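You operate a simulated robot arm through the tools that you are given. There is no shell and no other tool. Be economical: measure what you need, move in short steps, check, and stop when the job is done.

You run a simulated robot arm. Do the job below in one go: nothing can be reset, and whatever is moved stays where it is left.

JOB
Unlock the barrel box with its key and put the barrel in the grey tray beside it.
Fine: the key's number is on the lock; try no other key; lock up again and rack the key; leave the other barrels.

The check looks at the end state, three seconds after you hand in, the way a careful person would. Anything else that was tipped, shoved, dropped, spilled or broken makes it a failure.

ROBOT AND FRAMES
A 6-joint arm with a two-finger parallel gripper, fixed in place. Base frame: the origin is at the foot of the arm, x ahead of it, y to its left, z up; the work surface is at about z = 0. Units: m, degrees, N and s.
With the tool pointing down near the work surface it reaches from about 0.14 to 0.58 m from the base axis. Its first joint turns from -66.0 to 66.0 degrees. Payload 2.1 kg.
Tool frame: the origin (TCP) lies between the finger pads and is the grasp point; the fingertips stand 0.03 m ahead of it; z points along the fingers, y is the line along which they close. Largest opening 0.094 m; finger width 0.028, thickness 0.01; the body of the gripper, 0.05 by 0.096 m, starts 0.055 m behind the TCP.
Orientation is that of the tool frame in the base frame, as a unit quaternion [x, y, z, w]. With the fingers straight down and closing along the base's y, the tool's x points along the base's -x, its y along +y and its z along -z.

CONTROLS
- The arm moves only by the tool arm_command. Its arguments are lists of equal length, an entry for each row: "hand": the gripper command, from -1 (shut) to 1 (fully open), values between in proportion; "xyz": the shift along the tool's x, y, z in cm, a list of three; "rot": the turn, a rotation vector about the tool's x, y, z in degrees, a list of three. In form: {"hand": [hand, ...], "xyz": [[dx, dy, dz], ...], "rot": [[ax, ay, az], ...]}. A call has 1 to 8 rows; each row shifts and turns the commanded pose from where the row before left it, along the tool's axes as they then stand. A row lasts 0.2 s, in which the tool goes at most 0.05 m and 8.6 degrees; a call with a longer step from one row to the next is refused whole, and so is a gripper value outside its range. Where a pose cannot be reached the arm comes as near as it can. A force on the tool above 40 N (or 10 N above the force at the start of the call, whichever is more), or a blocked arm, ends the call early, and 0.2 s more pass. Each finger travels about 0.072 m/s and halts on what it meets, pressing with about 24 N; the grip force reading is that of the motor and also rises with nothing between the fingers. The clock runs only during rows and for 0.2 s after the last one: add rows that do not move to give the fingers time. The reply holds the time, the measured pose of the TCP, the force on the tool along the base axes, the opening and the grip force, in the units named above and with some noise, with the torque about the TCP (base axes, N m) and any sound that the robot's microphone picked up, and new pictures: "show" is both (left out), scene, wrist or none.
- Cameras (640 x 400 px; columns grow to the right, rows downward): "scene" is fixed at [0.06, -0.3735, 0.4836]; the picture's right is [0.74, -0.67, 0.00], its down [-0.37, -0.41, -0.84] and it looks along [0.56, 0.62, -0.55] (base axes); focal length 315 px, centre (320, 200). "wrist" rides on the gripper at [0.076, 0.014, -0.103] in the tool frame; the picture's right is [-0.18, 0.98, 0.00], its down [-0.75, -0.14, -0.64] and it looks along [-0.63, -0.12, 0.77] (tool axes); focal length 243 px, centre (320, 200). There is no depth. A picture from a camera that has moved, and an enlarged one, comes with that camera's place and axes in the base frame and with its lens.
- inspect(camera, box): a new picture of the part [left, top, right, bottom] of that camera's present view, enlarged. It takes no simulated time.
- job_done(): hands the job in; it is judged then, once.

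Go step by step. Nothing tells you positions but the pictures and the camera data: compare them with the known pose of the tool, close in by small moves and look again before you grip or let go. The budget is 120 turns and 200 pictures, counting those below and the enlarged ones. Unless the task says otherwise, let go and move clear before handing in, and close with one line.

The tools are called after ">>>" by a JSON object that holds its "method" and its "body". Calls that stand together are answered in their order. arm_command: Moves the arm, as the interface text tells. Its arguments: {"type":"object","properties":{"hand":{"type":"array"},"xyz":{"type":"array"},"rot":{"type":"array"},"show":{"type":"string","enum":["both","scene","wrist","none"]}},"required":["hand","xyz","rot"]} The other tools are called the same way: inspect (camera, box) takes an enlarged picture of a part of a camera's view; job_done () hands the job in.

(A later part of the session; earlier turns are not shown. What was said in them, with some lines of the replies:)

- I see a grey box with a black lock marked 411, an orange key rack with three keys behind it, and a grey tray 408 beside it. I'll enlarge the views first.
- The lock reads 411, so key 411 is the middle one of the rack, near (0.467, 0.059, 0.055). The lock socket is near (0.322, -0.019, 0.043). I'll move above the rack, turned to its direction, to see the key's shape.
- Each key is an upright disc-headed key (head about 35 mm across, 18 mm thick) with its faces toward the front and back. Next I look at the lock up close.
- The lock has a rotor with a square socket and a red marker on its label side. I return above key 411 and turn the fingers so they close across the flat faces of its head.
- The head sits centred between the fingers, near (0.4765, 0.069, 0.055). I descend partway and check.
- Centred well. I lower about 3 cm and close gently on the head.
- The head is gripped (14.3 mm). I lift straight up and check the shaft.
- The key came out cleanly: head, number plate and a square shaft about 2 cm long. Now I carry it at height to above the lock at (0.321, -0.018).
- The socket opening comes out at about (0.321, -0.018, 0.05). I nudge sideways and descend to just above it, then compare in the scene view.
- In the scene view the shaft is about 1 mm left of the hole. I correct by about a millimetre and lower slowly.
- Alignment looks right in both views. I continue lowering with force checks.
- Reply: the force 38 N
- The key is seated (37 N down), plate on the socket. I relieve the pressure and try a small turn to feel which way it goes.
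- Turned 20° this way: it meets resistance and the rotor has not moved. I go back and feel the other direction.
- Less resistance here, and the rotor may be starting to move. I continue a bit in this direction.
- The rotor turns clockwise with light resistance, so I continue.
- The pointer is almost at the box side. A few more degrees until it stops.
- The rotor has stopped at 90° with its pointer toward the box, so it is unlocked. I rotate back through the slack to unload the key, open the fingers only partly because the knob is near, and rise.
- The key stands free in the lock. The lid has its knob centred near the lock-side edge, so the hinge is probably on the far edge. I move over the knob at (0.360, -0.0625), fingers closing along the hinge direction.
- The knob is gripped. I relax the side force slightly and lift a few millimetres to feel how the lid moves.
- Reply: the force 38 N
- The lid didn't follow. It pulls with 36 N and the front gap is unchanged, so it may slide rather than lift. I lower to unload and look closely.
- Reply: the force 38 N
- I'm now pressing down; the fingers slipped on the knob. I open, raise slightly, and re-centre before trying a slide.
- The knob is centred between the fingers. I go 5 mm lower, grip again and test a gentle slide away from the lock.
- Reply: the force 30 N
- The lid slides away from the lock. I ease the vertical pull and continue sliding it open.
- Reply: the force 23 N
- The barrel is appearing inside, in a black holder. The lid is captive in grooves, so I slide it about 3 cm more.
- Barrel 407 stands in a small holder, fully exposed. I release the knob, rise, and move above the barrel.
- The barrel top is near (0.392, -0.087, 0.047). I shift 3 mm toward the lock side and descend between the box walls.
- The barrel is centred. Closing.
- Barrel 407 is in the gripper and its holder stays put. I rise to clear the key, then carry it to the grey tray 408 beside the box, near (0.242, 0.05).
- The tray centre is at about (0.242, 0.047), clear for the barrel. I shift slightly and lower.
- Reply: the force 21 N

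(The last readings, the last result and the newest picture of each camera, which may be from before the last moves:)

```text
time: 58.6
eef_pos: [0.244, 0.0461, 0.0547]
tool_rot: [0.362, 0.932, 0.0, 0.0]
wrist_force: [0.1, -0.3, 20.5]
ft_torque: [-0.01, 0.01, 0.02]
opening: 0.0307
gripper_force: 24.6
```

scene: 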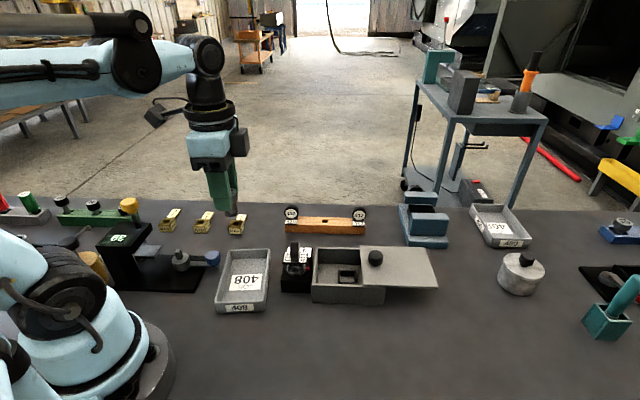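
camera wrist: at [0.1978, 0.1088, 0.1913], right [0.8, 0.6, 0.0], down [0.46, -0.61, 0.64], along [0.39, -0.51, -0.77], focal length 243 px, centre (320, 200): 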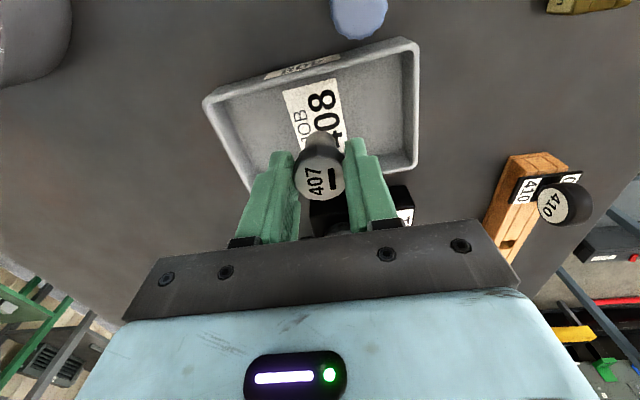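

It has touched the tray floor. I release and rise.

>>> {"method": "arm_command", "body": {"hand": [-1, -0.05, -0.05, -0.05, -0.05, -0.05, -0.05, -0.05], "xyz": [[0, 0, -0.1], [0, 0, 0], [0, 0, 0], [0, 0, -2], [0, 0, -4], [0, 0, -4], [0, 0, -4], [0, 0, 0]], "rot": [[0, 0, 0], [0, 0, 0], [0, 0, 0], [0, 0, 0], [0, 0, 0], [0, 0, 0], [0, 0, 0], [0, 0, 0]], "show": "wrist"}}

>>> {"method": "inspect", "body": {"camera": "scene", "box": [190, 200, 430, 320]}}

```text
time: 60.4
eef_pos: [0.2455, 0.0457, 0.1957]
tool_rot: [0.362, 0.932, 0.0, 0.0]
wrist_force: [0.5, -0.5, -0.7]
ft_torque: [0.04, 0.01, 0.03]
opening: 0.0445
gripper_force: 0.1
camera wrist: at [0.1987, 0.1074, 0.2982], right [0.8, 0.6, 0.0], down [0.46, -0.61, 0.64], along [0.39, -0.51, -0.77], focal length 243 px, centre (320, 200)
```

wrist: 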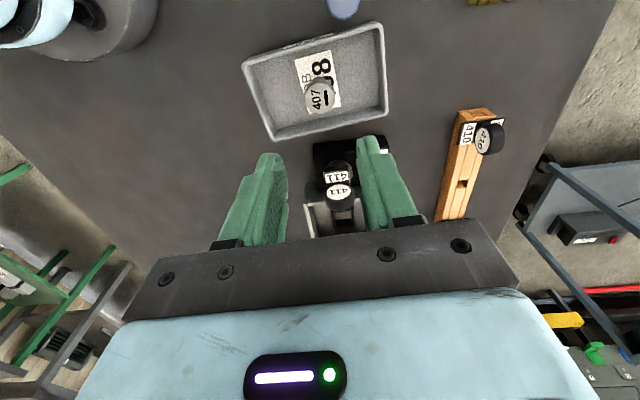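

```text
2.67 times, centred on (310, 260) of scene
camera zoom: at [0.0599, -0.3735, 0.4836], right [0.74, -0.67, 0.0], down [-0.37, -0.41, -0.84], along [0.56, 0.62, -0.55], focal length 840 px, centre (347, 40)
```

zoom: 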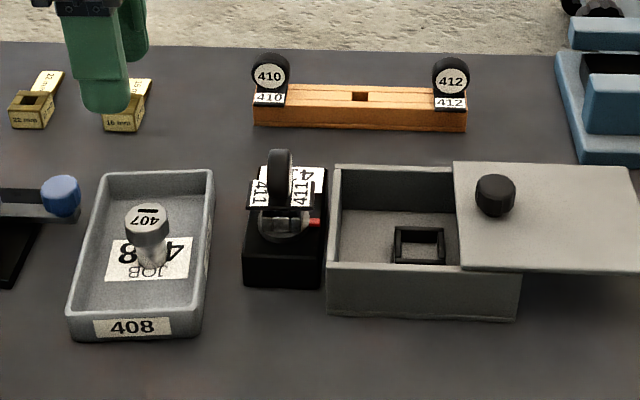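

The barrel stands upright in tray 408. Next I go back over the knob at (0.426, -0.122) to close the lid.

>>> {"method": "arm_command", "body": {"hand": [0.1, 0.1, 0.1, 0.1, 0.1, 0.1, 0.1, 0.1], "xyz": [[-4.1, 0, 0], [-4.1, 0, 0], [-4.1, 0, 0], [-4.1, 0, 0], [-4.1, 0, 0], [-4.1, -0.18, 0], [0, 0, 3], [0, 0, 1]], "rot": [[0, 0, 0], [0, 0, 0], [0, 0, 0], [0, 0, 0], [0, 0, 0], [0, 0, 0], [0, 0, 0], [0, 0, 0]], "show": "none"}}

>>> {"method": "arm_command", "body": {"hand": [0.1, 0.1, 0.1], "xyz": [[0, 0, 2], [0, 0, 2], [0, 0, 0]], "rot": [[0, 0, 0], [0, 0, 0], [0, 0, 0]], "show": "wrist"}}

>>> {"method": "inspect", "body": {"camera": "wrist", "box": [200, 60, 440, 240]}}

```text
time: 62.2
eef_pos: [0.4235, -0.1211, 0.1551]
tool_rot: [0.362, 0.932, 0.001, 0.0]
wrist_force: [-0.2, 0.9, -0.5]
ft_torque: [-0.01, 0.0, 0.0]
opening: 0.0517
gripper_force: 0.0
```

```text
time: 63.0
eef_pos: [0.4238, -0.1206, 0.1142]
tool_rot: [0.361, 0.933, 0.001, 0.0]
wrist_force: [0.0, 0.3, -0.4]
ft_torque: [-0.01, -0.02, 0.03]
opening: 0.0517
gripper_force: 0.0
camera wrist: at [0.378, -0.0599, 0.2166], right [0.8, 0.6, 0.0], down [0.46, -0.61, 0.64], along [0.39, -0.51, -0.77], focal length 243 px, centre (320, 200)
```

wrist: 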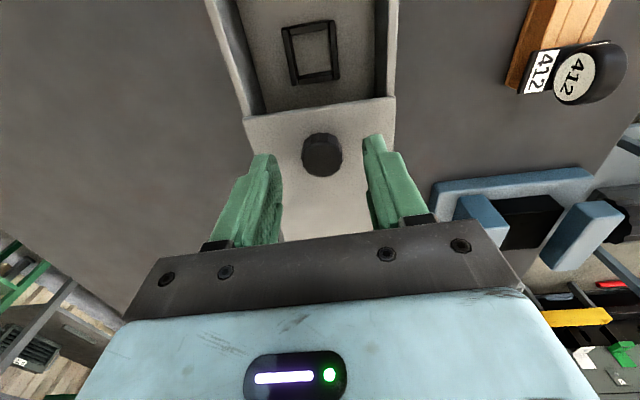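

```text
2.22 times, centred on (320, 150) of wrist
camera zoom: at [0.378, -0.0599, 0.2166], right [0.8, 0.6, 0.0], down [0.46, -0.61, 0.64], along [0.39, -0.51, -0.77], focal length 539 px, centre (320, 311)
```

zoom: 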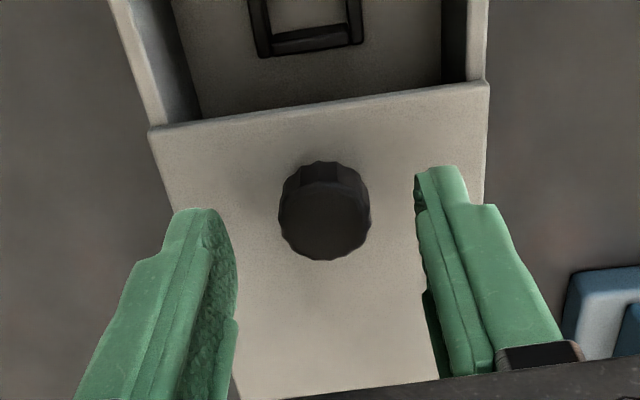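

>>> {"method": "arm_command", "body": {"hand": [0.1, 0.1, 0.1, -1, -1, -1], "xyz": [[0, 0, 1.2], [0, 0, 1.2], [0, 0, 0], [0, 0, 0], [0, 0, 0], [0, 0, 0]], "rot": [[0, 0, 0], [0, 0, 0], [0, 0, 0], [0, 0, 0], [0, 0, 0], [0, 0, 0]], "show": "none"}}

>>> {"method": "arm_command", "body": {"hand": [-1, -1, -1, -1, -1], "xyz": [[0.7, 0.025, 0], [0.8, 0.028, 0], [0.8, 0.028, 0], [0.8, 0.028, 0], [0, 0, 0]], "rot": [[0, 0, 0], [0, 0, 0], [0, 0, 0], [0, 0, 0], [0, 0, 0]], "show": "none"}}

>>> {"method": "inspect", "body": {"camera": "scene", "box": [280, 215, 440, 320]}}

```text
time: 64.4
eef_pos: [0.425, -0.1215, 0.0917]
tool_rot: [0.361, 0.932, 0.0, 0.0]
wrist_force: [1.3, 1.8, -5.6]
ft_torque: [-0.04, -0.04, 0.03]
opening: 0.0275
gripper_force: 45.2
```

```text
time: 65.6
eef_pos: [0.4018, -0.0988, 0.0909]
tool_rot: [0.362, 0.932, 0.001, 0.0]
wrist_force: [6.9, 6.4, -35.0]
ft_torque: [0.06, -0.09, 0.12]
opening: 0.0277
gripper_force: 45.2
```

```text
3.81 times, centred on (360, 268) of scene
camera zoom: at [0.0601, -0.3735, 0.4835], right [0.74, -0.67, 0.0], down [-0.37, -0.41, -0.84], along [0.56, 0.62, -0.55], focal length 1201 px, centre (168, -57)
```

zoom: 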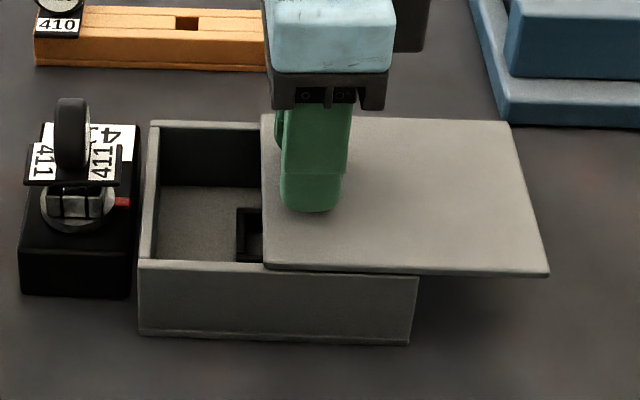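

Sliding back well. I ease the vertical load and continue.

>>> {"method": "arm_command", "body": {"hand": [-1, -1, -1, -1, -1, -1], "xyz": [[0, 0.05, 0.12], [0.9, 0.04, 0], [0.9, 0.04, 0], [0.9, 0.04, 0], [0.9, 0.04, 0], [0, 0, 0]], "rot": [[0, 0, 0], [0, 0, 0], [0, 0, 0], [0, 0, 0], [0, 0, 0], [0, 0, 0]], "show": "none"}}

>>> {"method": "inspect", "body": {"camera": "scene", "box": [280, 215, 440, 320]}}

```text
time: 67.0
eef_pos: [0.3769, -0.0714, 0.0912]
tool_rot: [0.362, 0.932, -0.001, 0.001]
wrist_force: [2.3, 1.5, -18.2]
ft_torque: [0.13, -0.23, 0.05]
opening: 0.0275
gripper_force: 45.0
```

```text
3.81 times, centred on (360, 268) of scene
camera zoom: at [0.06, -0.3735, 0.4836], right [0.74, -0.67, 0.0], down [-0.37, -0.41, -0.84], along [0.56, 0.62, -0.55], focal length 1201 px, centre (168, -57)
```

zoom: 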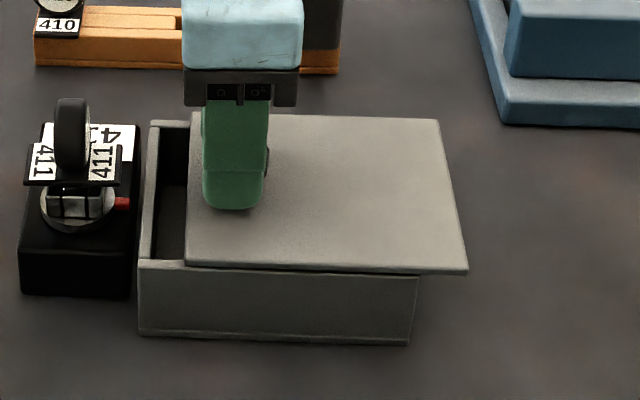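

>>> {"method": "arm_command", "body": {"hand": [-1, -1, -1, -1, -1], "xyz": [[0, 0, 0.08], [0.7, 0.03, 0], [0.7, 0.03, 0], [0.6, 0.02, 0], [0, 0, 0]], "rot": [[0, 0, 0], [0, 0, 0], [0, 0, 0], [0, 0, 0], [0, 0, 0]], "show": "none"}}

>>> {"method": "inspect", "body": {"camera": "scene", "box": [280, 215, 440, 320]}}

```text
time: 68.2
eef_pos: [0.3613, -0.0581, 0.0908]
tool_rot: [0.363, 0.932, -0.001, -0.001]
wrist_force: [-8.8, -10.2, 36.3]
ft_torque: [-0.32, 0.02, -0.04]
opening: 0.0276
gripper_force: 44.6
```

```text
3.81 times, centred on (360, 268) of scene
camera zoom: at [0.0598, -0.3734, 0.4837], right [0.74, -0.67, 0.0], down [-0.37, -0.41, -0.84], along [0.56, 0.62, -0.55], focal length 1201 px, centre (168, -57)
```

zoom: 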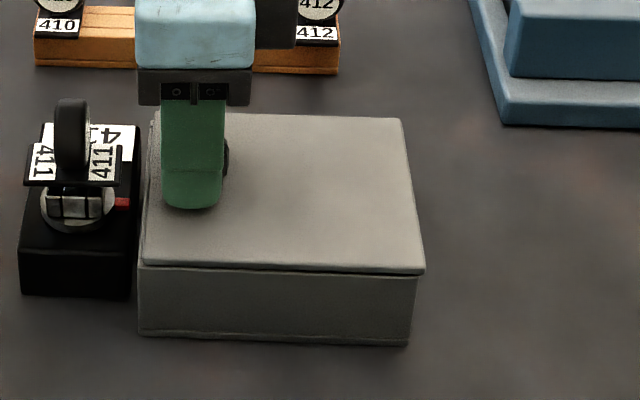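

About 3 mm remain. I relieve the vertical load and push on until it stops.

>>> {"method": "arm_command", "body": {"hand": [-1, -1, -1, -1], "xyz": [[0, -0.07, -0.15], [0.25, 0, 0], [0.25, 0, 0], [0, 0, 0]], "rot": [[0, 0, 0], [0, 0, 0], [0, 0, 0], [0, 0, 0]], "show": "none"}}

>>> {"method": "inspect", "body": {"camera": "scene", "box": [300, 235, 396, 310]}}

```text
time: 69.2
eef_pos: [0.3602, -0.0563, 0.0909]
tool_rot: [0.362, 0.932, 0.0, 0.002]
wrist_force: [20.5, -14.8, -24.3]
ft_torque: [-0.29, -0.25, 0.02]
opening: 0.0276
gripper_force: 45.0
```

```text
5.33 times, centred on (348, 272) of scene
camera zoom: at [0.0601, -0.3735, 0.4836], right [0.74, -0.67, 0.0], down [-0.37, -0.41, -0.84], along [0.56, 0.62, -0.55], focal length 1681 px, centre (171, -187)
```

zoom: 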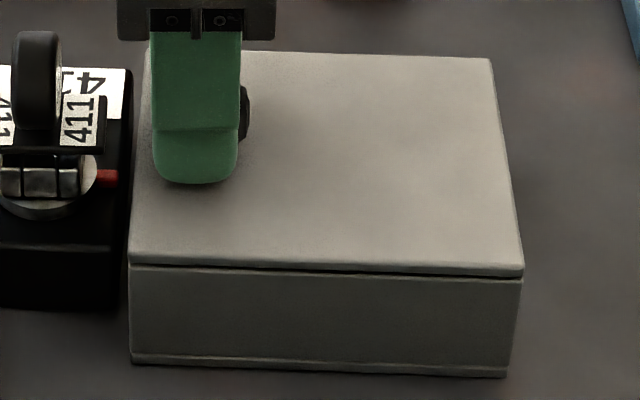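

The lid is fully closed against its stop. I unload, release and rise.

>>> {"method": "arm_command", "body": {"hand": [-1, 0.1, 0.1, 0.1, 0.1, 0.1, 0.1, 0.1], "xyz": [[-0.2, 0, 0.08], [0, 0, 0], [0, 0, 0], [0, 0, -2], [0, 0, -4], [0, 0, -4], [0, 0, -3], [0, 0, 0]], "rot": [[0, 0, 0], [0, 0, 0], [0, 0, 0], [0, 0, 0], [0, 0, 0], [0, 0, 0], [0, 0, 0], [0, 0, 0]], "show": "wrist"}}

>>> {"method": "inspect", "body": {"camera": "scene", "box": [270, 235, 398, 315]}}

```text
time: 71.0
eef_pos: [0.3592, -0.0602, 0.2225]
tool_rot: [0.362, 0.932, -0.001, -0.001]
wrist_force: [0.0, 0.2, 0.0]
ft_torque: [-0.01, 0.01, 0.0]
opening: 0.0517
gripper_force: 0.0
camera wrist: at [0.3131, 0.0011, 0.3238], right [0.8, 0.6, 0.0], down [0.46, -0.61, 0.64], along [0.39, -0.51, -0.77], focal length 243 px, centre (320, 200)
```

wrist: 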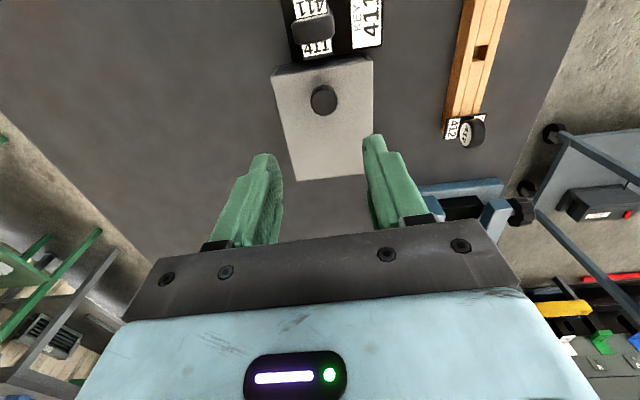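

```text
5.00 times, centred on (334, 275) of scene
camera zoom: at [0.06, -0.3735, 0.4836], right [0.74, -0.67, 0.0], down [-0.37, -0.41, -0.84], along [0.56, 0.62, -0.55], focal length 1576 px, centre (250, -175)
```

zoom: 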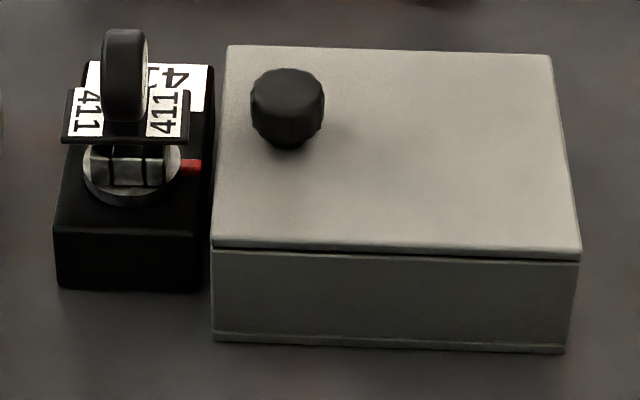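

The box is shut. I return above the key, turned to its present orientation, with the fingers partly open.

>>> {"method": "arm_command", "body": {"hand": [-0.1, -0.1, -0.1, -0.1, -0.1, -0.1, -0.1, -0.1], "xyz": [[2.9, 0.3, 0], [2.85, 0.3, 0], [0, 0, 0], [0, 0, 0], [0, 0, 0], [0, 0, 0], [0, 0, 0], [0, 0, 0]], "rot": [[0, 0, 0], [0, 0, 0], [0, 0, 8.3], [0, 0, 8.3], [0, 0, 8.3], [0, 0, 8.3], [0, 0, 8.3], [0, 0, 8.3]], "show": "none"}}

>>> {"method": "arm_command", "body": {"hand": [-0.1, -0.1, -0.1, -0.1, -0.1, -0.1, -0.1], "xyz": [[0, 0, 0], [0, 0, 0], [0, 0, 0], [0, 0, 0], [0, 0, 2.5], [0, 0, 2.5], [0, 0, 0]], "rot": [[0, 0, 8.3], [0, 0, 8.3], [0, 0, 8.3], [0, 0, 8.3], [0, 0, 7], [0, 0, 0], [0, 0, 0]], "show": "wrist"}}

>>> {"method": "inspect", "body": {"camera": "wrist", "box": [200, 40, 440, 220]}}

>>> {"method": "inspect", "body": {"camera": "scene", "box": [250, 200, 346, 280]}}

```text
time: 72.8
eef_pos: [0.3216, -0.014, 0.2206]
tool_rot: [0.722, 0.692, -0.001, 0.0]
wrist_force: [0.0, 0.3, -0.9]
ft_torque: [-0.02, -0.01, -0.04]
opening: 0.0424
gripper_force: 0.0
```

```text
time: 74.4
eef_pos: [0.3209, -0.0146, 0.1699]
tool_rot: [0.915, 0.403, 0.0, 0.0]
wrist_force: [0.4, -0.5, -0.1]
ft_torque: [0.01, 0.0, 0.02]
opening: 0.0423
gripper_force: 0.2
camera wrist: at [0.3837, 0.0316, 0.2715], right [0.6, -0.8, 0.0], down [-0.61, -0.46, 0.64], along [-0.51, -0.39, -0.77], focal length 243 px, centre (320, 200)
```

wrist: 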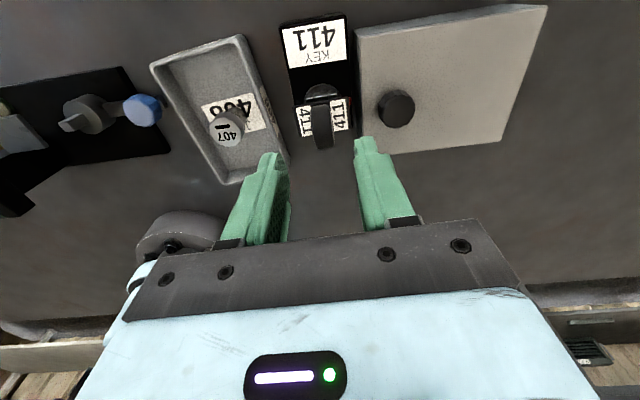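

```text
2.22 times, centred on (320, 130) of wrist
camera zoom: at [0.3837, 0.0316, 0.2715], right [0.6, -0.8, 0.0], down [-0.61, -0.46, 0.64], along [-0.51, -0.39, -0.77], focal length 539 px, centre (320, 356)
```

zoom: 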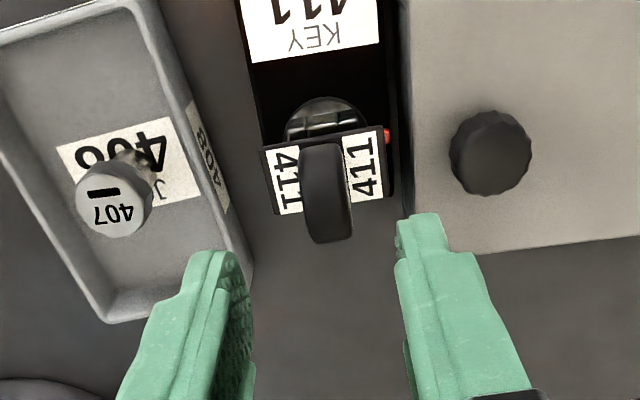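

```text
5.00 times, centred on (298, 240) of scene
camera zoom: at [0.0599, -0.3735, 0.4836], right [0.74, -0.67, 0.0], down [-0.37, -0.41, -0.84], along [0.56, 0.62, -0.55], focal length 1576 px, centre (430, 0)
```

zoom: 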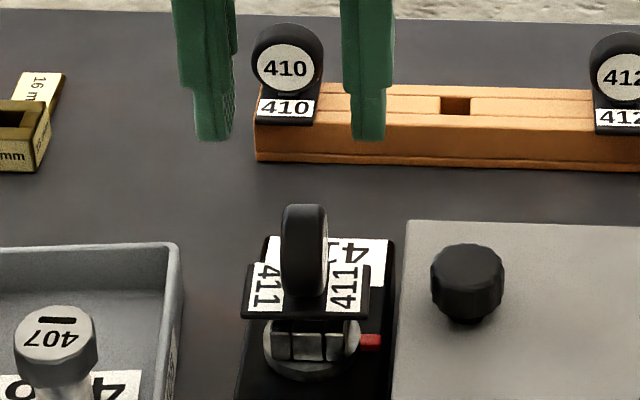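

>>> {"method": "arm_command", "body": {"hand": [-0.1, -0.1, -0.1, -0.1], "xyz": [[-0.15, 0.15, 0], [0, 0, 2.5], [0, 0, 1.8], [0, 0, 0]], "rot": [[0, 0, 0], [0, 0, 0], [0, 0, 0], [0, 0, 0]], "show": "none"}}

>>> {"method": "inspect", "body": {"camera": "wrist", "box": [200, 60, 440, 240]}}

>>> {"method": "inspect", "body": {"camera": "scene", "box": [250, 210, 346, 290]}}

```text
time: 75.4
eef_pos: [0.3211, -0.0169, 0.1283]
tool_rot: [0.915, 0.402, 0.0, -0.001]
wrist_force: [-0.2, 0.3, -0.3]
ft_torque: [0.03, -0.01, -0.03]
opening: 0.0424
gripper_force: 0.1
```

```text
2.22 times, centred on (320, 150) of wrist
camera zoom: at [0.3839, 0.0288, 0.2291], right [0.6, -0.8, 0.0], down [-0.61, -0.46, 0.64], along [-0.51, -0.39, -0.77], focal length 539 px, centre (320, 311)
```

zoom: 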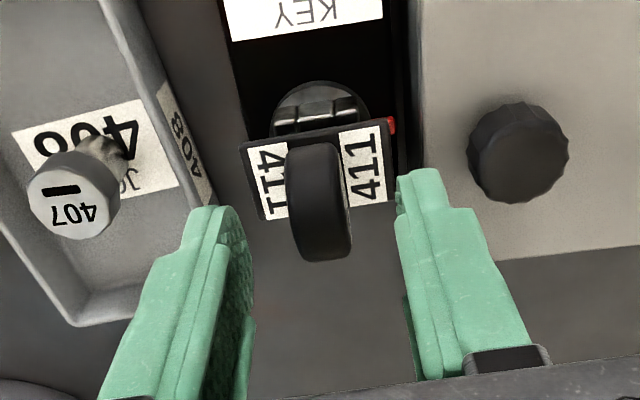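

```text
5.00 times, centred on (298, 250) of scene
camera zoom: at [0.0599, -0.3735, 0.4836], right [0.74, -0.67, 0.0], down [-0.37, -0.41, -0.84], along [0.56, 0.62, -0.55], focal length 1576 px, centre (430, -50)
```

zoom: 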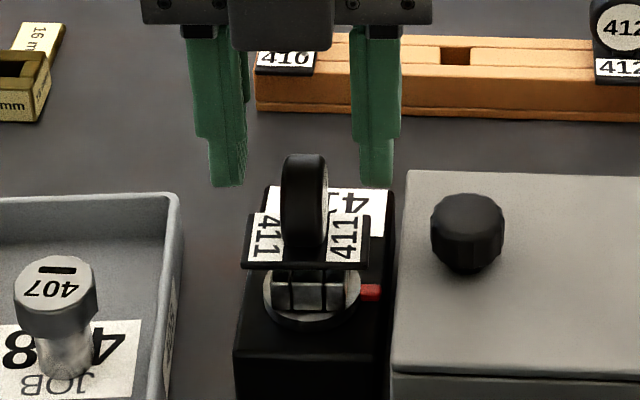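

>>> {"method": "arm_command", "body": {"hand": [-0.1, -0.1, -0.1, -1, -1, -1], "xyz": [[0, 0, 1.2], [0, 0, 1.2], [0, 0, 0], [0, 0, 0], [0, 0, 0], [0, 0, 0]], "rot": [[0, 0, 0], [0, 0, 0], [0, 0, 0], [0, 0, 0], [0, 0, 0], [0, 0, 0]], "show": "none"}}

>>> {"method": "inspect", "body": {"camera": "scene", "box": [250, 210, 346, 290]}}

>>> {"method": "inspect", "body": {"camera": "wrist", "box": [200, 60, 440, 240]}}

```text
time: 76.8
eef_pos: [0.3223, -0.0175, 0.1038]
tool_rot: [0.915, 0.403, 0.0, 0.0]
wrist_force: [-2.9, 0.6, 26.8]
ft_torque: [0.0, 0.19, 0.01]
opening: 0.0143
gripper_force: 24.5
```

```text
5.00 times, centred on (298, 250) of scene
camera zoom: at [0.0599, -0.3735, 0.4836], right [0.74, -0.67, 0.0], down [-0.37, -0.41, -0.84], along [0.56, 0.62, -0.55], focal length 1576 px, centre (430, -50)
```

zoom: 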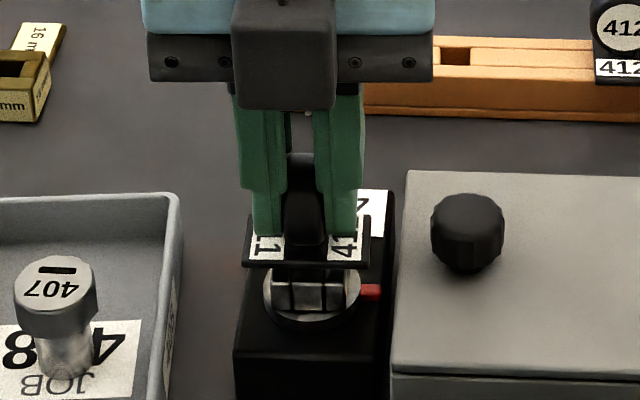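

```text
2.22 times, centred on (320, 150) of wrist
camera zoom: at [0.384, 0.0287, 0.2053], right [0.6, -0.8, 0.0], down [-0.61, -0.46, 0.64], along [-0.51, -0.39, -0.77], focal length 539 px, centre (320, 311)
```

zoom: 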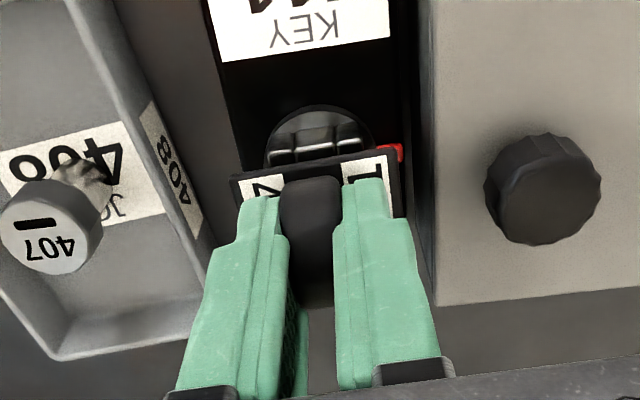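

Key gripped. I relieve the downward pressure and turn it counter-clockwise to lock.

>>> {"method": "arm_command", "body": {"hand": [-1, -1, -1, -1, -1, -1, -1, -1], "xyz": [[0, 0, -0.12], [0, 0, 0], [0, 0, 0], [0, 0, 0], [0, 0, 0], [0, 0, 0], [0, 0, 0], [0, 0, 0]], "rot": [[0, 0, 0], [0, 0, -5], [0, 0, -5], [0, 0, -5], [0, 0, -5], [0, 0, -5], [0, 0, -5], [0, 0, -5]], "show": "none"}}

>>> {"method": "arm_command", "body": {"hand": [-1, -1, -1, -1, -1, -1, -1, -1], "xyz": [[0, 0, 0], [0, 0, 0], [0, 0, 0], [0, 0, 0], [0, 0, 0], [0, 0, 0], [0, 0, 0], [0, 0, 0]], "rot": [[0, 0, -5], [0, 0, -5], [0, 0, -5], [0, 0, -5], [0, 0, -5], [0, 0, -5], [0, 0, -5], [0, 0, 0]], "show": "none"}}

>>> {"method": "inspect", "body": {"camera": "scene", "box": [272, 230, 336, 280]}}

```text
time: 78.6
eef_pos: [0.322, -0.0162, 0.1051]
tool_rot: [0.751, 0.661, 0.0, 0.0]
wrist_force: [4.2, -3.0, 0.1]
ft_torque: [-0.17, -0.2, -0.02]
opening: 0.0142
gripper_force: 23.8
```

```text
time: 80.4
eef_pos: [0.322, -0.0166, 0.1052]
tool_rot: [0.518, 0.855, 0.0, 0.0]
wrist_force: [-0.4, -9.4, 1.5]
ft_torque: [-0.42, 0.0, -0.02]
opening: 0.014
gripper_force: 23.5
```

```text
8.00 times, centred on (304, 255) of scene
camera zoom: at [0.0599, -0.3735, 0.4836], right [0.74, -0.67, 0.0], down [-0.37, -0.41, -0.84], along [0.56, 0.62, -0.55], focal length 2521 px, centre (448, -240)
```

zoom: 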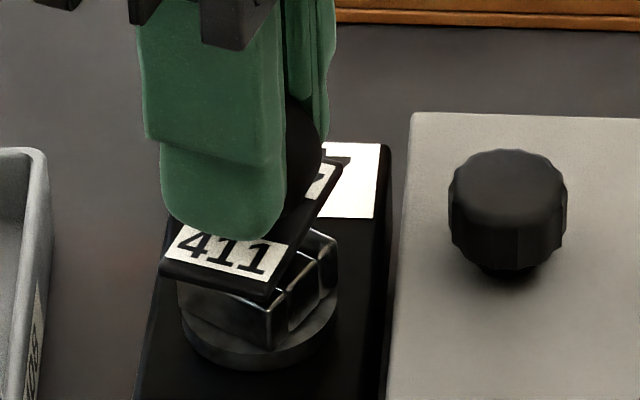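

>>> {"method": "arm_command", "body": {"hand": [-1, -1, -1, -1, -1, -1, -1, -1], "xyz": [[0, 0, 0], [0, 0, 0], [0, 0, 0], [0, 0, 0], [0, 0, 0], [0, 0, 0], [0, 0, 0], [0, 0, 0]], "rot": [[0, 0, -5], [0, 0, -5], [0, 0, -5], [0, 0, -5], [0, 0, -5], [0, 0, -5], [0, 0, -5], [0, 0, 0]], "show": "none"}}

>>> {"method": "inspect", "body": {"camera": "scene", "box": [272, 230, 336, 280]}}

```text
time: 82.2
eef_pos: [0.3207, -0.0156, 0.1047]
tool_rot: [0.237, 0.972, 0.0, 0.0]
wrist_force: [-4.6, -7.4, 0.2]
ft_torque: [-0.27, 0.29, -0.09]
opening: 0.0146
gripper_force: 23.9
```

```text
8.00 times, centred on (304, 255) of scene
camera zoom: at [0.0599, -0.3735, 0.4836], right [0.74, -0.67, 0.0], down [-0.37, -0.41, -0.84], along [0.56, 0.62, -0.55], focal length 2521 px, centre (448, -240)
```

zoom: 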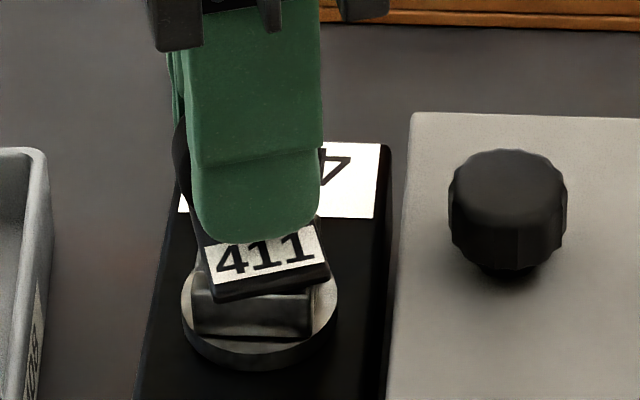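

>>> {"method": "arm_command", "body": {"hand": [-1, -1, -1, -1], "xyz": [[0, 0, 0], [0, 0, 0], [0, 0, 0], [0, 0, 0]], "rot": [[0, 0, -4], [0, 0, -3], [0, 0, -2], [0, 0, 0]], "show": "none"}}

>>> {"method": "inspect", "body": {"camera": "scene", "box": [272, 230, 336, 280]}}

>>> {"method": "inspect", "body": {"camera": "wrist", "box": [240, 70, 400, 190]}}

```text
time: 83.2
eef_pos: [0.3212, -0.0168, 0.1041]
tool_rot: [0.16, 0.987, -0.002, 0.0]
wrist_force: [-4.0, -13.1, -4.6]
ft_torque: [-0.21, 0.45, -0.31]
opening: 0.0144
gripper_force: 24.1
```

```text
8.00 times, centred on (304, 255) of scene
camera zoom: at [0.06, -0.3735, 0.4836], right [0.74, -0.67, 0.0], down [-0.37, -0.41, -0.84], along [0.56, 0.62, -0.55], focal length 2521 px, centre (448, -240)
```

zoom: 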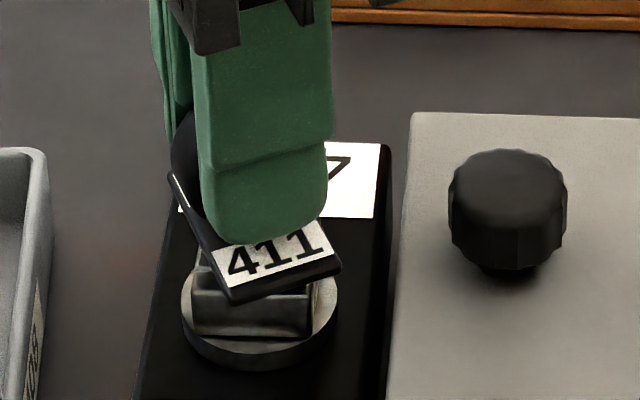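

```text
3.33 times, centred on (320, 130) of wrist
camera zoom: at [0.2536, 0.0205, 0.2063], right [0.49, 0.87, 0.0], down [0.67, -0.37, 0.64], along [0.56, -0.31, -0.77], focal length 809 px, centre (320, 433)
```

zoom: 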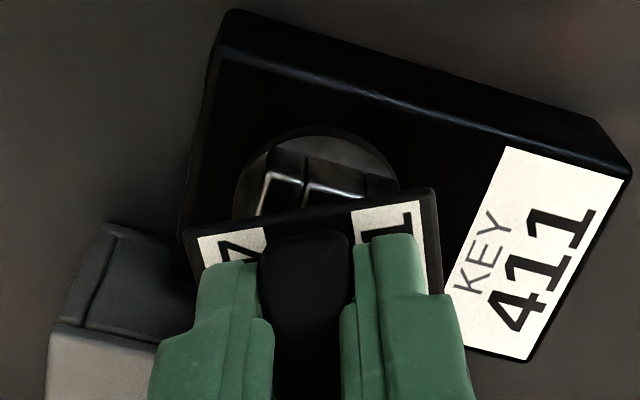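

The rotor is home at its locked stop. I rotate back 23.5° through the slack to align the key, then lift it straight out.

>>> {"method": "arm_command", "body": {"hand": [-1, -1, -1, -1, -1, -1], "xyz": [[0, 0, 0], [0, 0, 0], [0, 0, 0], [0, 0, 0], [0, 0, -0.5], [0, 0, 0]], "rot": [[0, 0, 6], [0, 0, 6], [0, 0, 6], [0, 0, 5.5], [0, 0, 0], [0, 0, 0]], "show": "none"}}

>>> {"method": "inspect", "body": {"camera": "scene", "box": [272, 230, 336, 280]}}

```text
time: 84.6
eef_pos: [0.3224, -0.0162, 0.1087]
tool_rot: [0.359, 0.933, 0.0, 0.0]
wrist_force: [-1.3, 0.1, -0.8]
ft_torque: [-0.04, 0.06, 0.0]
opening: 0.0145
gripper_force: 24.5
```

```text
8.00 times, centred on (304, 255) of scene
camera zoom: at [0.06, -0.3735, 0.4836], right [0.74, -0.67, 0.0], down [-0.37, -0.41, -0.84], along [0.56, 0.62, -0.55], focal length 2521 px, centre (448, -240)
```

zoom: 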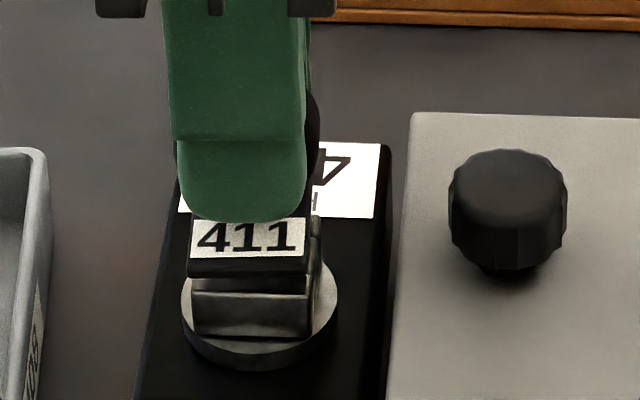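

The key is rising freely. I lift it clear and verify the lock state.

>>> {"method": "arm_command", "body": {"hand": [-1, -1, -1, -1, -1, -1], "xyz": [[0, 0, -1], [0, 0, -2], [0, 0, -2.5], [0, 0, -2.5], [0, 0, -2], [0, 0, 0]], "rot": [[0, 0, 0], [0, 0, 0], [0, 0, 0], [0, 0, 0], [0, 0, 0], [0, 0, 0]], "show": "none"}}

>>> {"method": "inspect", "body": {"camera": "scene", "box": [256, 185, 352, 285]}}

>>> {"method": "inspect", "body": {"camera": "wrist", "box": [240, 50, 400, 170]}}

```text
time: 86.0
eef_pos: [0.3214, -0.0149, 0.2106]
tool_rot: [0.357, 0.934, 0.0, 0.0]
wrist_force: [0.6, -0.1, 0.0]
ft_torque: [0.0, 0.03, -0.02]
opening: 0.0147
gripper_force: 24.1
```

```text
4.00 times, centred on (304, 235) of scene
camera zoom: at [0.06, -0.3735, 0.4836], right [0.74, -0.67, 0.0], down [-0.37, -0.41, -0.84], along [0.56, 0.62, -0.55], focal length 1261 px, centre (384, 60)
```

zoom: 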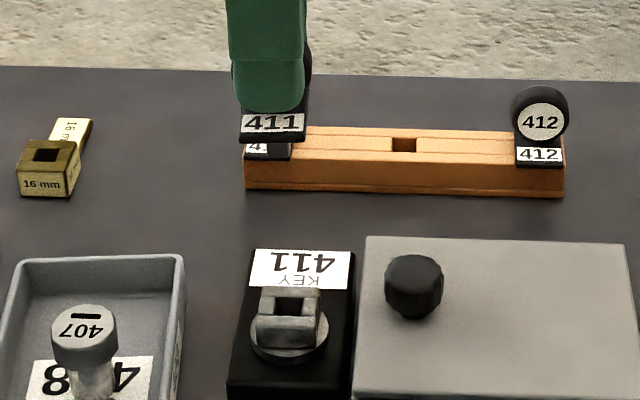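

```text
3.33 times, centred on (320, 110) of wrist
camera zoom: at [0.2751, 0.0454, 0.3121], right [0.79, 0.61, 0.0], down [0.47, -0.61, 0.64], along [0.39, -0.51, -0.77], focal length 809 px, centre (320, 500)
```

zoom: 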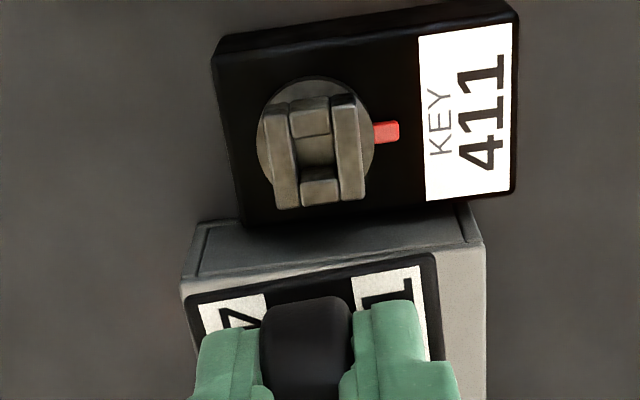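

The lock is back in its original locked state. I carry the key back to above the empty rack slot.

>>> {"method": "arm_command", "body": {"hand": [-1, -1, -1, -1, -1, -1, -1, -1], "xyz": [[-1.2, 3.3, 0], [-1.2, 3.35, 0], [-1.2, 3.35, 0], [-1.2, 3.35, 0], [-1.1, 3.3, 0], [0, 0, 3], [0, 0, 3], [0, 0, 0]], "rot": [[0, 0, 0], [0, 0, 0], [0, 0, 0], [0, 0, 0], [0, 0, 0], [0, 0, 0], [0, 0, 0], [0, 0, 0]], "show": "none"}}

>>> {"method": "arm_command", "body": {"hand": [-1], "xyz": [[0, 0, 0]], "rot": [[0, 0, 0]], "show": "wrist"}}

>>> {"method": "inspect", "body": {"camera": "scene", "box": [272, 140, 384, 240]}}

>>> {"method": "inspect", "body": {"camera": "wrist", "box": [240, 80, 400, 200]}}

```text
time: 87.8
eef_pos: [0.4772, 0.0693, 0.1487]
tool_rot: [0.357, 0.934, 0.0, 0.0]
wrist_force: [0.3, -0.5, -0.8]
ft_torque: [0.01, -0.03, 0.03]
opening: 0.0144
gripper_force: 24.6
```

```text
time: 88.2
eef_pos: [0.4774, 0.0699, 0.1506]
tool_rot: [0.358, 0.934, 0.0, 0.0]
wrist_force: [0.8, -0.4, -0.2]
ft_torque: [-0.02, -0.01, 0.01]
opening: 0.0146
gripper_force: 24.5
camera wrist: at [0.4309, 0.129, 0.2519], right [0.79, 0.61, 0.0], down [0.47, -0.61, 0.64], along [0.39, -0.51, -0.77], focal length 243 px, centre (320, 200)
```

wrist: 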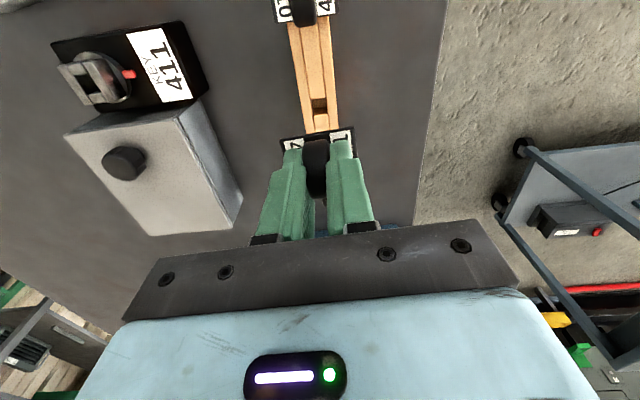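

```text
4.00 times, centred on (328, 190) of scene
camera zoom: at [0.06, -0.3735, 0.4836], right [0.74, -0.67, 0.0], down [-0.37, -0.41, -0.84], along [0.56, 0.62, -0.55], focal length 1261 px, centre (288, 240)
```

zoom: 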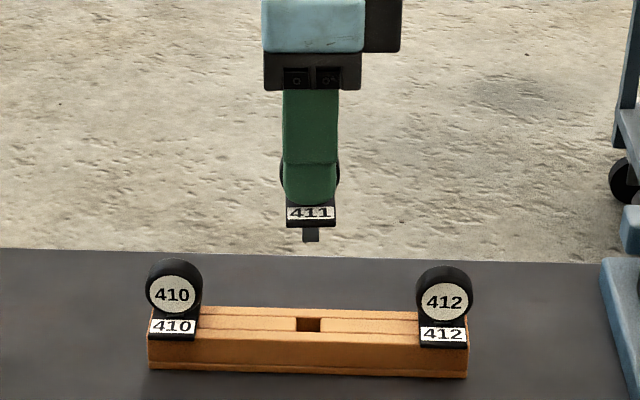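

```text
3.33 times, centred on (320, 140) of wrist
camera zoom: at [0.4309, 0.129, 0.2519], right [0.79, 0.61, 0.0], down [0.47, -0.61, 0.64], along [0.39, -0.51, -0.77], focal length 809 px, centre (320, 400)
```

zoom: 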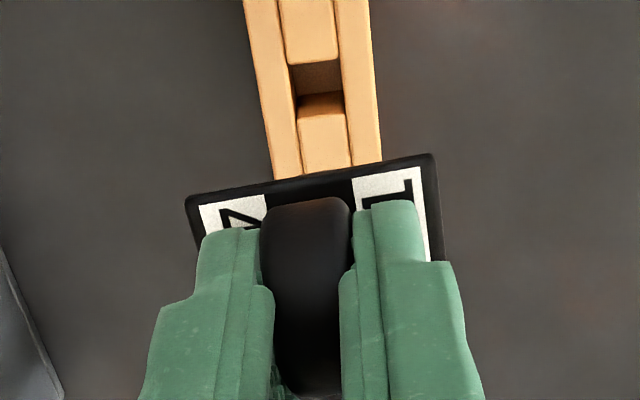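

The shaft lines up over the slot in both views, the same as when I lifted it out. Lowering.

>>> {"method": "arm_command", "body": {"hand": [-1, -1, -1, -1], "xyz": [[0.03, -0.04, 2], [0, 0, 2], [0, 0, 1], [0, 0, 0]], "rot": [[0, 0, 0], [0, 0, 0], [0, 0, 0], [0, 0, 0]], "show": "none"}}

>>> {"method": "inspect", "body": {"camera": "scene", "box": [280, 180, 376, 240]}}

>>> {"method": "inspect", "body": {"camera": "wrist", "box": [240, 80, 400, 200]}}

```text
time: 89.2
eef_pos: [0.4751, 0.0674, 0.0989]
tool_rot: [0.357, 0.934, 0.001, -0.001]
wrist_force: [0.0, -0.1, -0.6]
ft_torque: [0.01, -0.01, 0.01]
opening: 0.0144
gripper_force: 23.9
```

```text
6.67 times, centred on (328, 210) of scene
camera zoom: at [0.06, -0.3735, 0.4836], right [0.74, -0.67, 0.0], down [-0.37, -0.41, -0.84], along [0.56, 0.62, -0.55], focal length 2101 px, centre (267, 133)
```

zoom: 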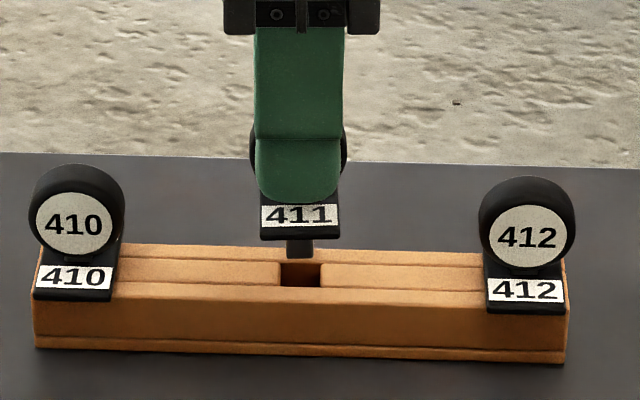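

```text
3.33 times, centred on (320, 140) of wrist
camera zoom: at [0.4288, 0.1285, 0.201], right [0.79, 0.61, 0.0], down [0.47, -0.61, 0.64], along [0.39, -0.51, -0.77], focal length 809 px, centre (320, 400)
```

zoom: 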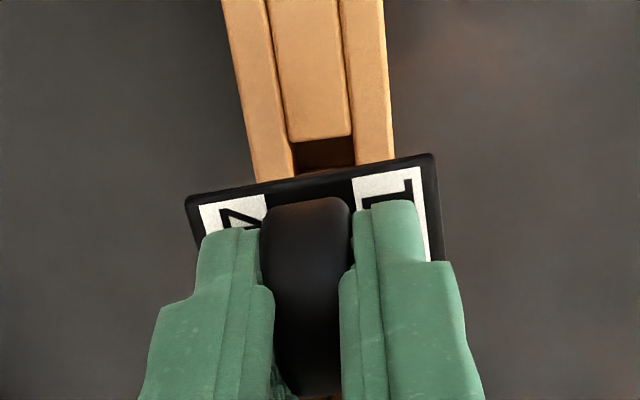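

The wrist view puts the slot centre about 1.5 mm further back, so I correct that and lower gently.

>>> {"method": "arm_command", "body": {"hand": [-1, -1, -1, -1], "xyz": [[-0.03, 0.14, 0], [0, 0, 0.5], [0, 0, 0.5], [0, 0, 0]], "rot": [[0, 0, 0], [0, 0, 0], [0, 0, 0], [0, 0, 0]], "show": "none"}}

>>> {"method": "inspect", "body": {"camera": "scene", "box": [296, 195, 360, 240]}}

>>> {"method": "inspect", "body": {"camera": "wrist", "box": [240, 80, 400, 200]}}

```text
time: 90.2
eef_pos: [0.4769, 0.0696, 0.0889]
tool_rot: [0.358, 0.934, 0.0, 0.0]
wrist_force: [-0.1, 1.6, -1.4]
ft_torque: [-0.05, 0.0, -0.01]
opening: 0.0143
gripper_force: 23.9
```

```text
8.89 times, centred on (328, 218) of scene
camera zoom: at [0.06, -0.3735, 0.4836], right [0.74, -0.67, 0.0], down [-0.37, -0.41, -0.84], along [0.56, 0.62, -0.55], focal length 2801 px, centre (249, 44)
```

zoom: 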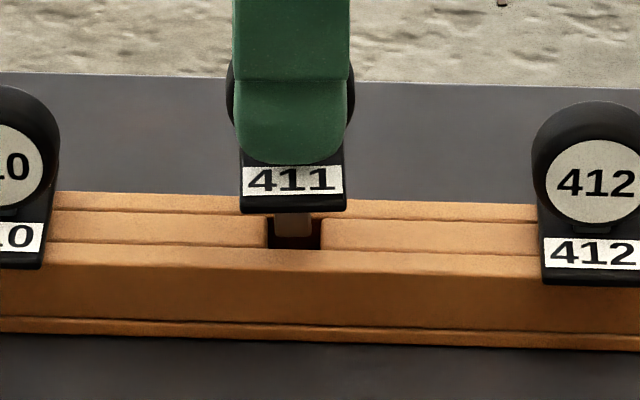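

```text
3.33 times, centred on (320, 140) of wrist
camera zoom: at [0.4302, 0.13, 0.1911], right [0.79, 0.61, 0.0], down [0.47, -0.61, 0.64], along [0.39, -0.51, -0.77], focal length 809 px, centre (320, 400)
```

zoom: 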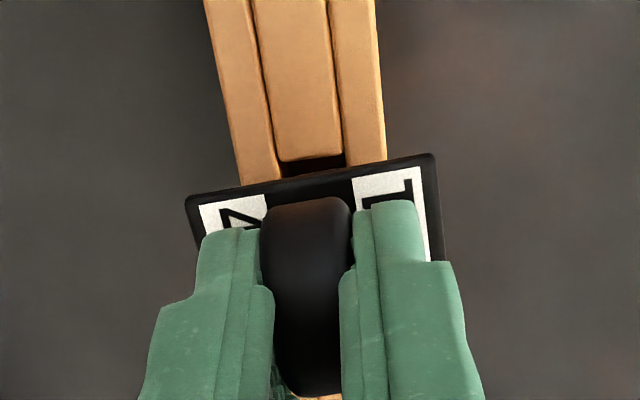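

The shaft is entering the slot, centred in both views. I continue down until it seats.

>>> {"method": "arm_command", "body": {"hand": [-1, -1, -1, -1, -1], "xyz": [[0, 0, 0.5], [0, 0, 0.5], [0, 0, 0.3], [0, 0, 0.2], [0, 0, 0]], "rot": [[0, 0, 0], [0, 0, 0], [0, 0, 0], [0, 0, 0], [0, 0, 0]], "show": "none"}}

>>> {"method": "inspect", "body": {"camera": "scene", "box": [280, 190, 376, 250]}}

```text
time: 91.4
eef_pos: [0.4768, 0.0682, 0.0751]
tool_rot: [0.357, 0.934, 0.0, 0.0]
wrist_force: [0.0, 0.1, -0.3]
ft_torque: [0.05, -0.01, -0.04]
opening: 0.0144
gripper_force: 24.0
```

```text
6.67 times, centred on (328, 220) of scene
camera zoom: at [0.06, -0.3735, 0.4836], right [0.74, -0.67, 0.0], down [-0.37, -0.41, -0.84], along [0.56, 0.62, -0.55], focal length 2101 px, centre (267, 67)
```

zoom: 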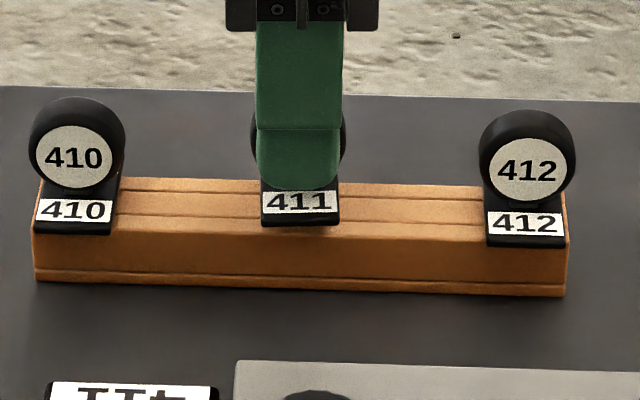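

>>> {"method": "arm_command", "body": {"hand": [-1, -1, -1, -1, -1], "xyz": [[0, 0, 0.2], [0, 0, 0.2], [0, 0, 0.1], [0, 0, 0.1], [0, 0, 0]], "rot": [[0, 0, 0], [0, 0, 0], [0, 0, 0], [0, 0, 0], [0, 0, 0]], "show": "none"}}

>>> {"method": "inspect", "body": {"camera": "scene", "box": [280, 190, 376, 250]}}

```text
time: 92.6
eef_pos: [0.4767, 0.0689, 0.0688]
tool_rot: [0.357, 0.934, 0.0, 0.0]
wrist_force: [-1.3, -0.2, 7.3]
ft_torque: [0.02, 0.07, 0.0]
opening: 0.0141
gripper_force: 24.0
```

```text
6.67 times, centred on (328, 220) of scene
camera zoom: at [0.0599, -0.3735, 0.4836], right [0.74, -0.67, 0.0], down [-0.37, -0.41, -0.84], along [0.56, 0.62, -0.55], focal length 2101 px, centre (267, 67)
```

zoom: 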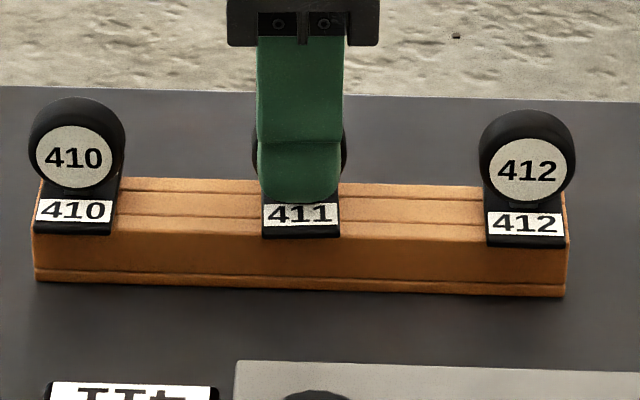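

Contact at 7 N and the plate is level with its neighbours, so the key is seated. I release and rise straight up.

>>> {"method": "arm_command", "body": {"hand": [0.2, 0.2, 0.2, 0.2, 0.2, 0.2, 0.2, 0.2], "xyz": [[0, 0, 0], [0, 0, 0], [0, 0, 0], [0, 0, -2], [0, 0, -4], [0, 0, -4], [0, 0, -4], [0, 0, 0]], "rot": [[0, 0, 0], [0, 0, 0], [0, 0, 0], [0, 0, 0], [0, 0, 0], [0, 0, 0], [0, 0, 0], [0, 0, 0]], "show": "both"}}

>>> {"method": "inspect", "body": {"camera": "scene", "box": [200, 190, 400, 315]}}

>>> {"method": "inspect", "body": {"camera": "wrist", "box": [220, 20, 420, 160]}}

```text
time: 94.4
eef_pos: [0.4773, 0.0692, 0.2082]
tool_rot: [0.358, 0.934, 0.0, 0.0]
wrist_force: [-1.0, 0.4, 0.5]
ft_torque: [-0.01, 0.01, 0.01]
opening: 0.0565
gripper_force: 0.1
camera wrist: at [0.4311, 0.1307, 0.3097], right [0.79, 0.61, 0.0], down [0.47, -0.61, 0.64], along [0.39, -0.51, -0.77], focal length 243 px, centre (320, 200)
```

scene: 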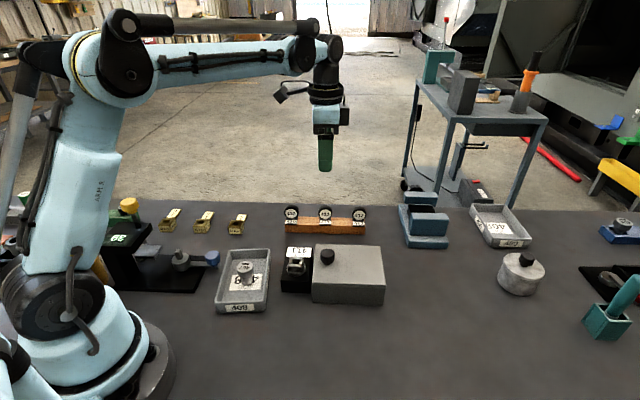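
wrist: 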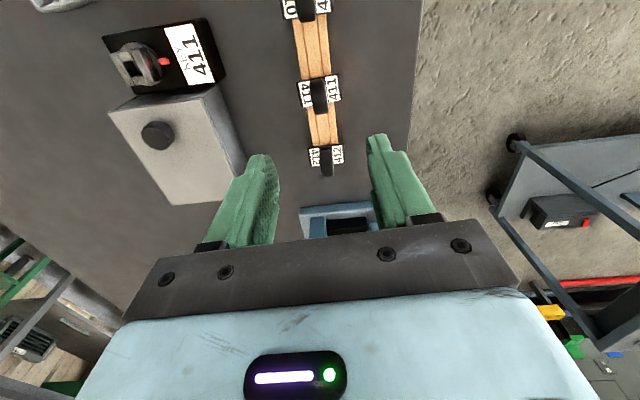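

```text
3.20 times, centred on (300, 252) of scene
camera zoom: at [0.06, -0.3735, 0.4836], right [0.74, -0.67, 0.0], down [-0.37, -0.41, -0.84], along [0.56, 0.62, -0.55], focal length 1008 px, centre (384, 32)
```

zoom: 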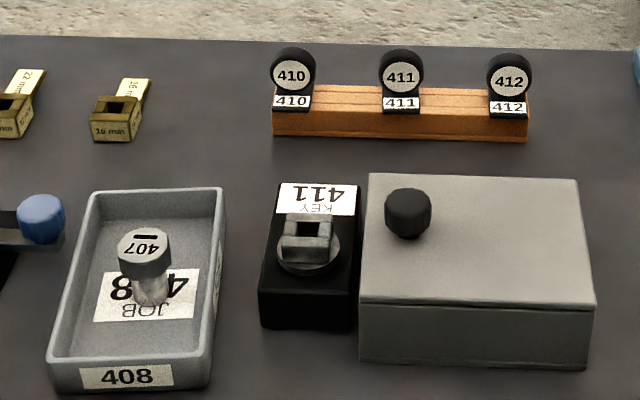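

```text
2.86 times, centred on (320, 90) of wrist
camera zoom: at [0.4311, 0.1307, 0.3097], right [0.79, 0.61, 0.0], down [0.47, -0.61, 0.64], along [0.39, -0.51, -0.77], focal length 693 px, centre (320, 514)
```

zoom: 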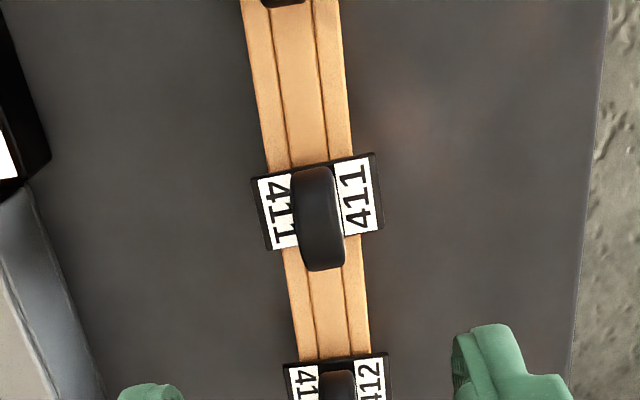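

Everything matches the start picture except that barrel 407 now stands in tray 408. The box is shut, the lock pointer is back where it began, and key 411 is in its slot with the arm clear.

>>> {"method": "job_done", "body": {}}

```text
The job is handed in.
```

I unlocked the box with key 411 only, stood barrel 407 in grey tray 408, then closed and locked the box again, put the key back in its rack slot and left the other barrels alone.
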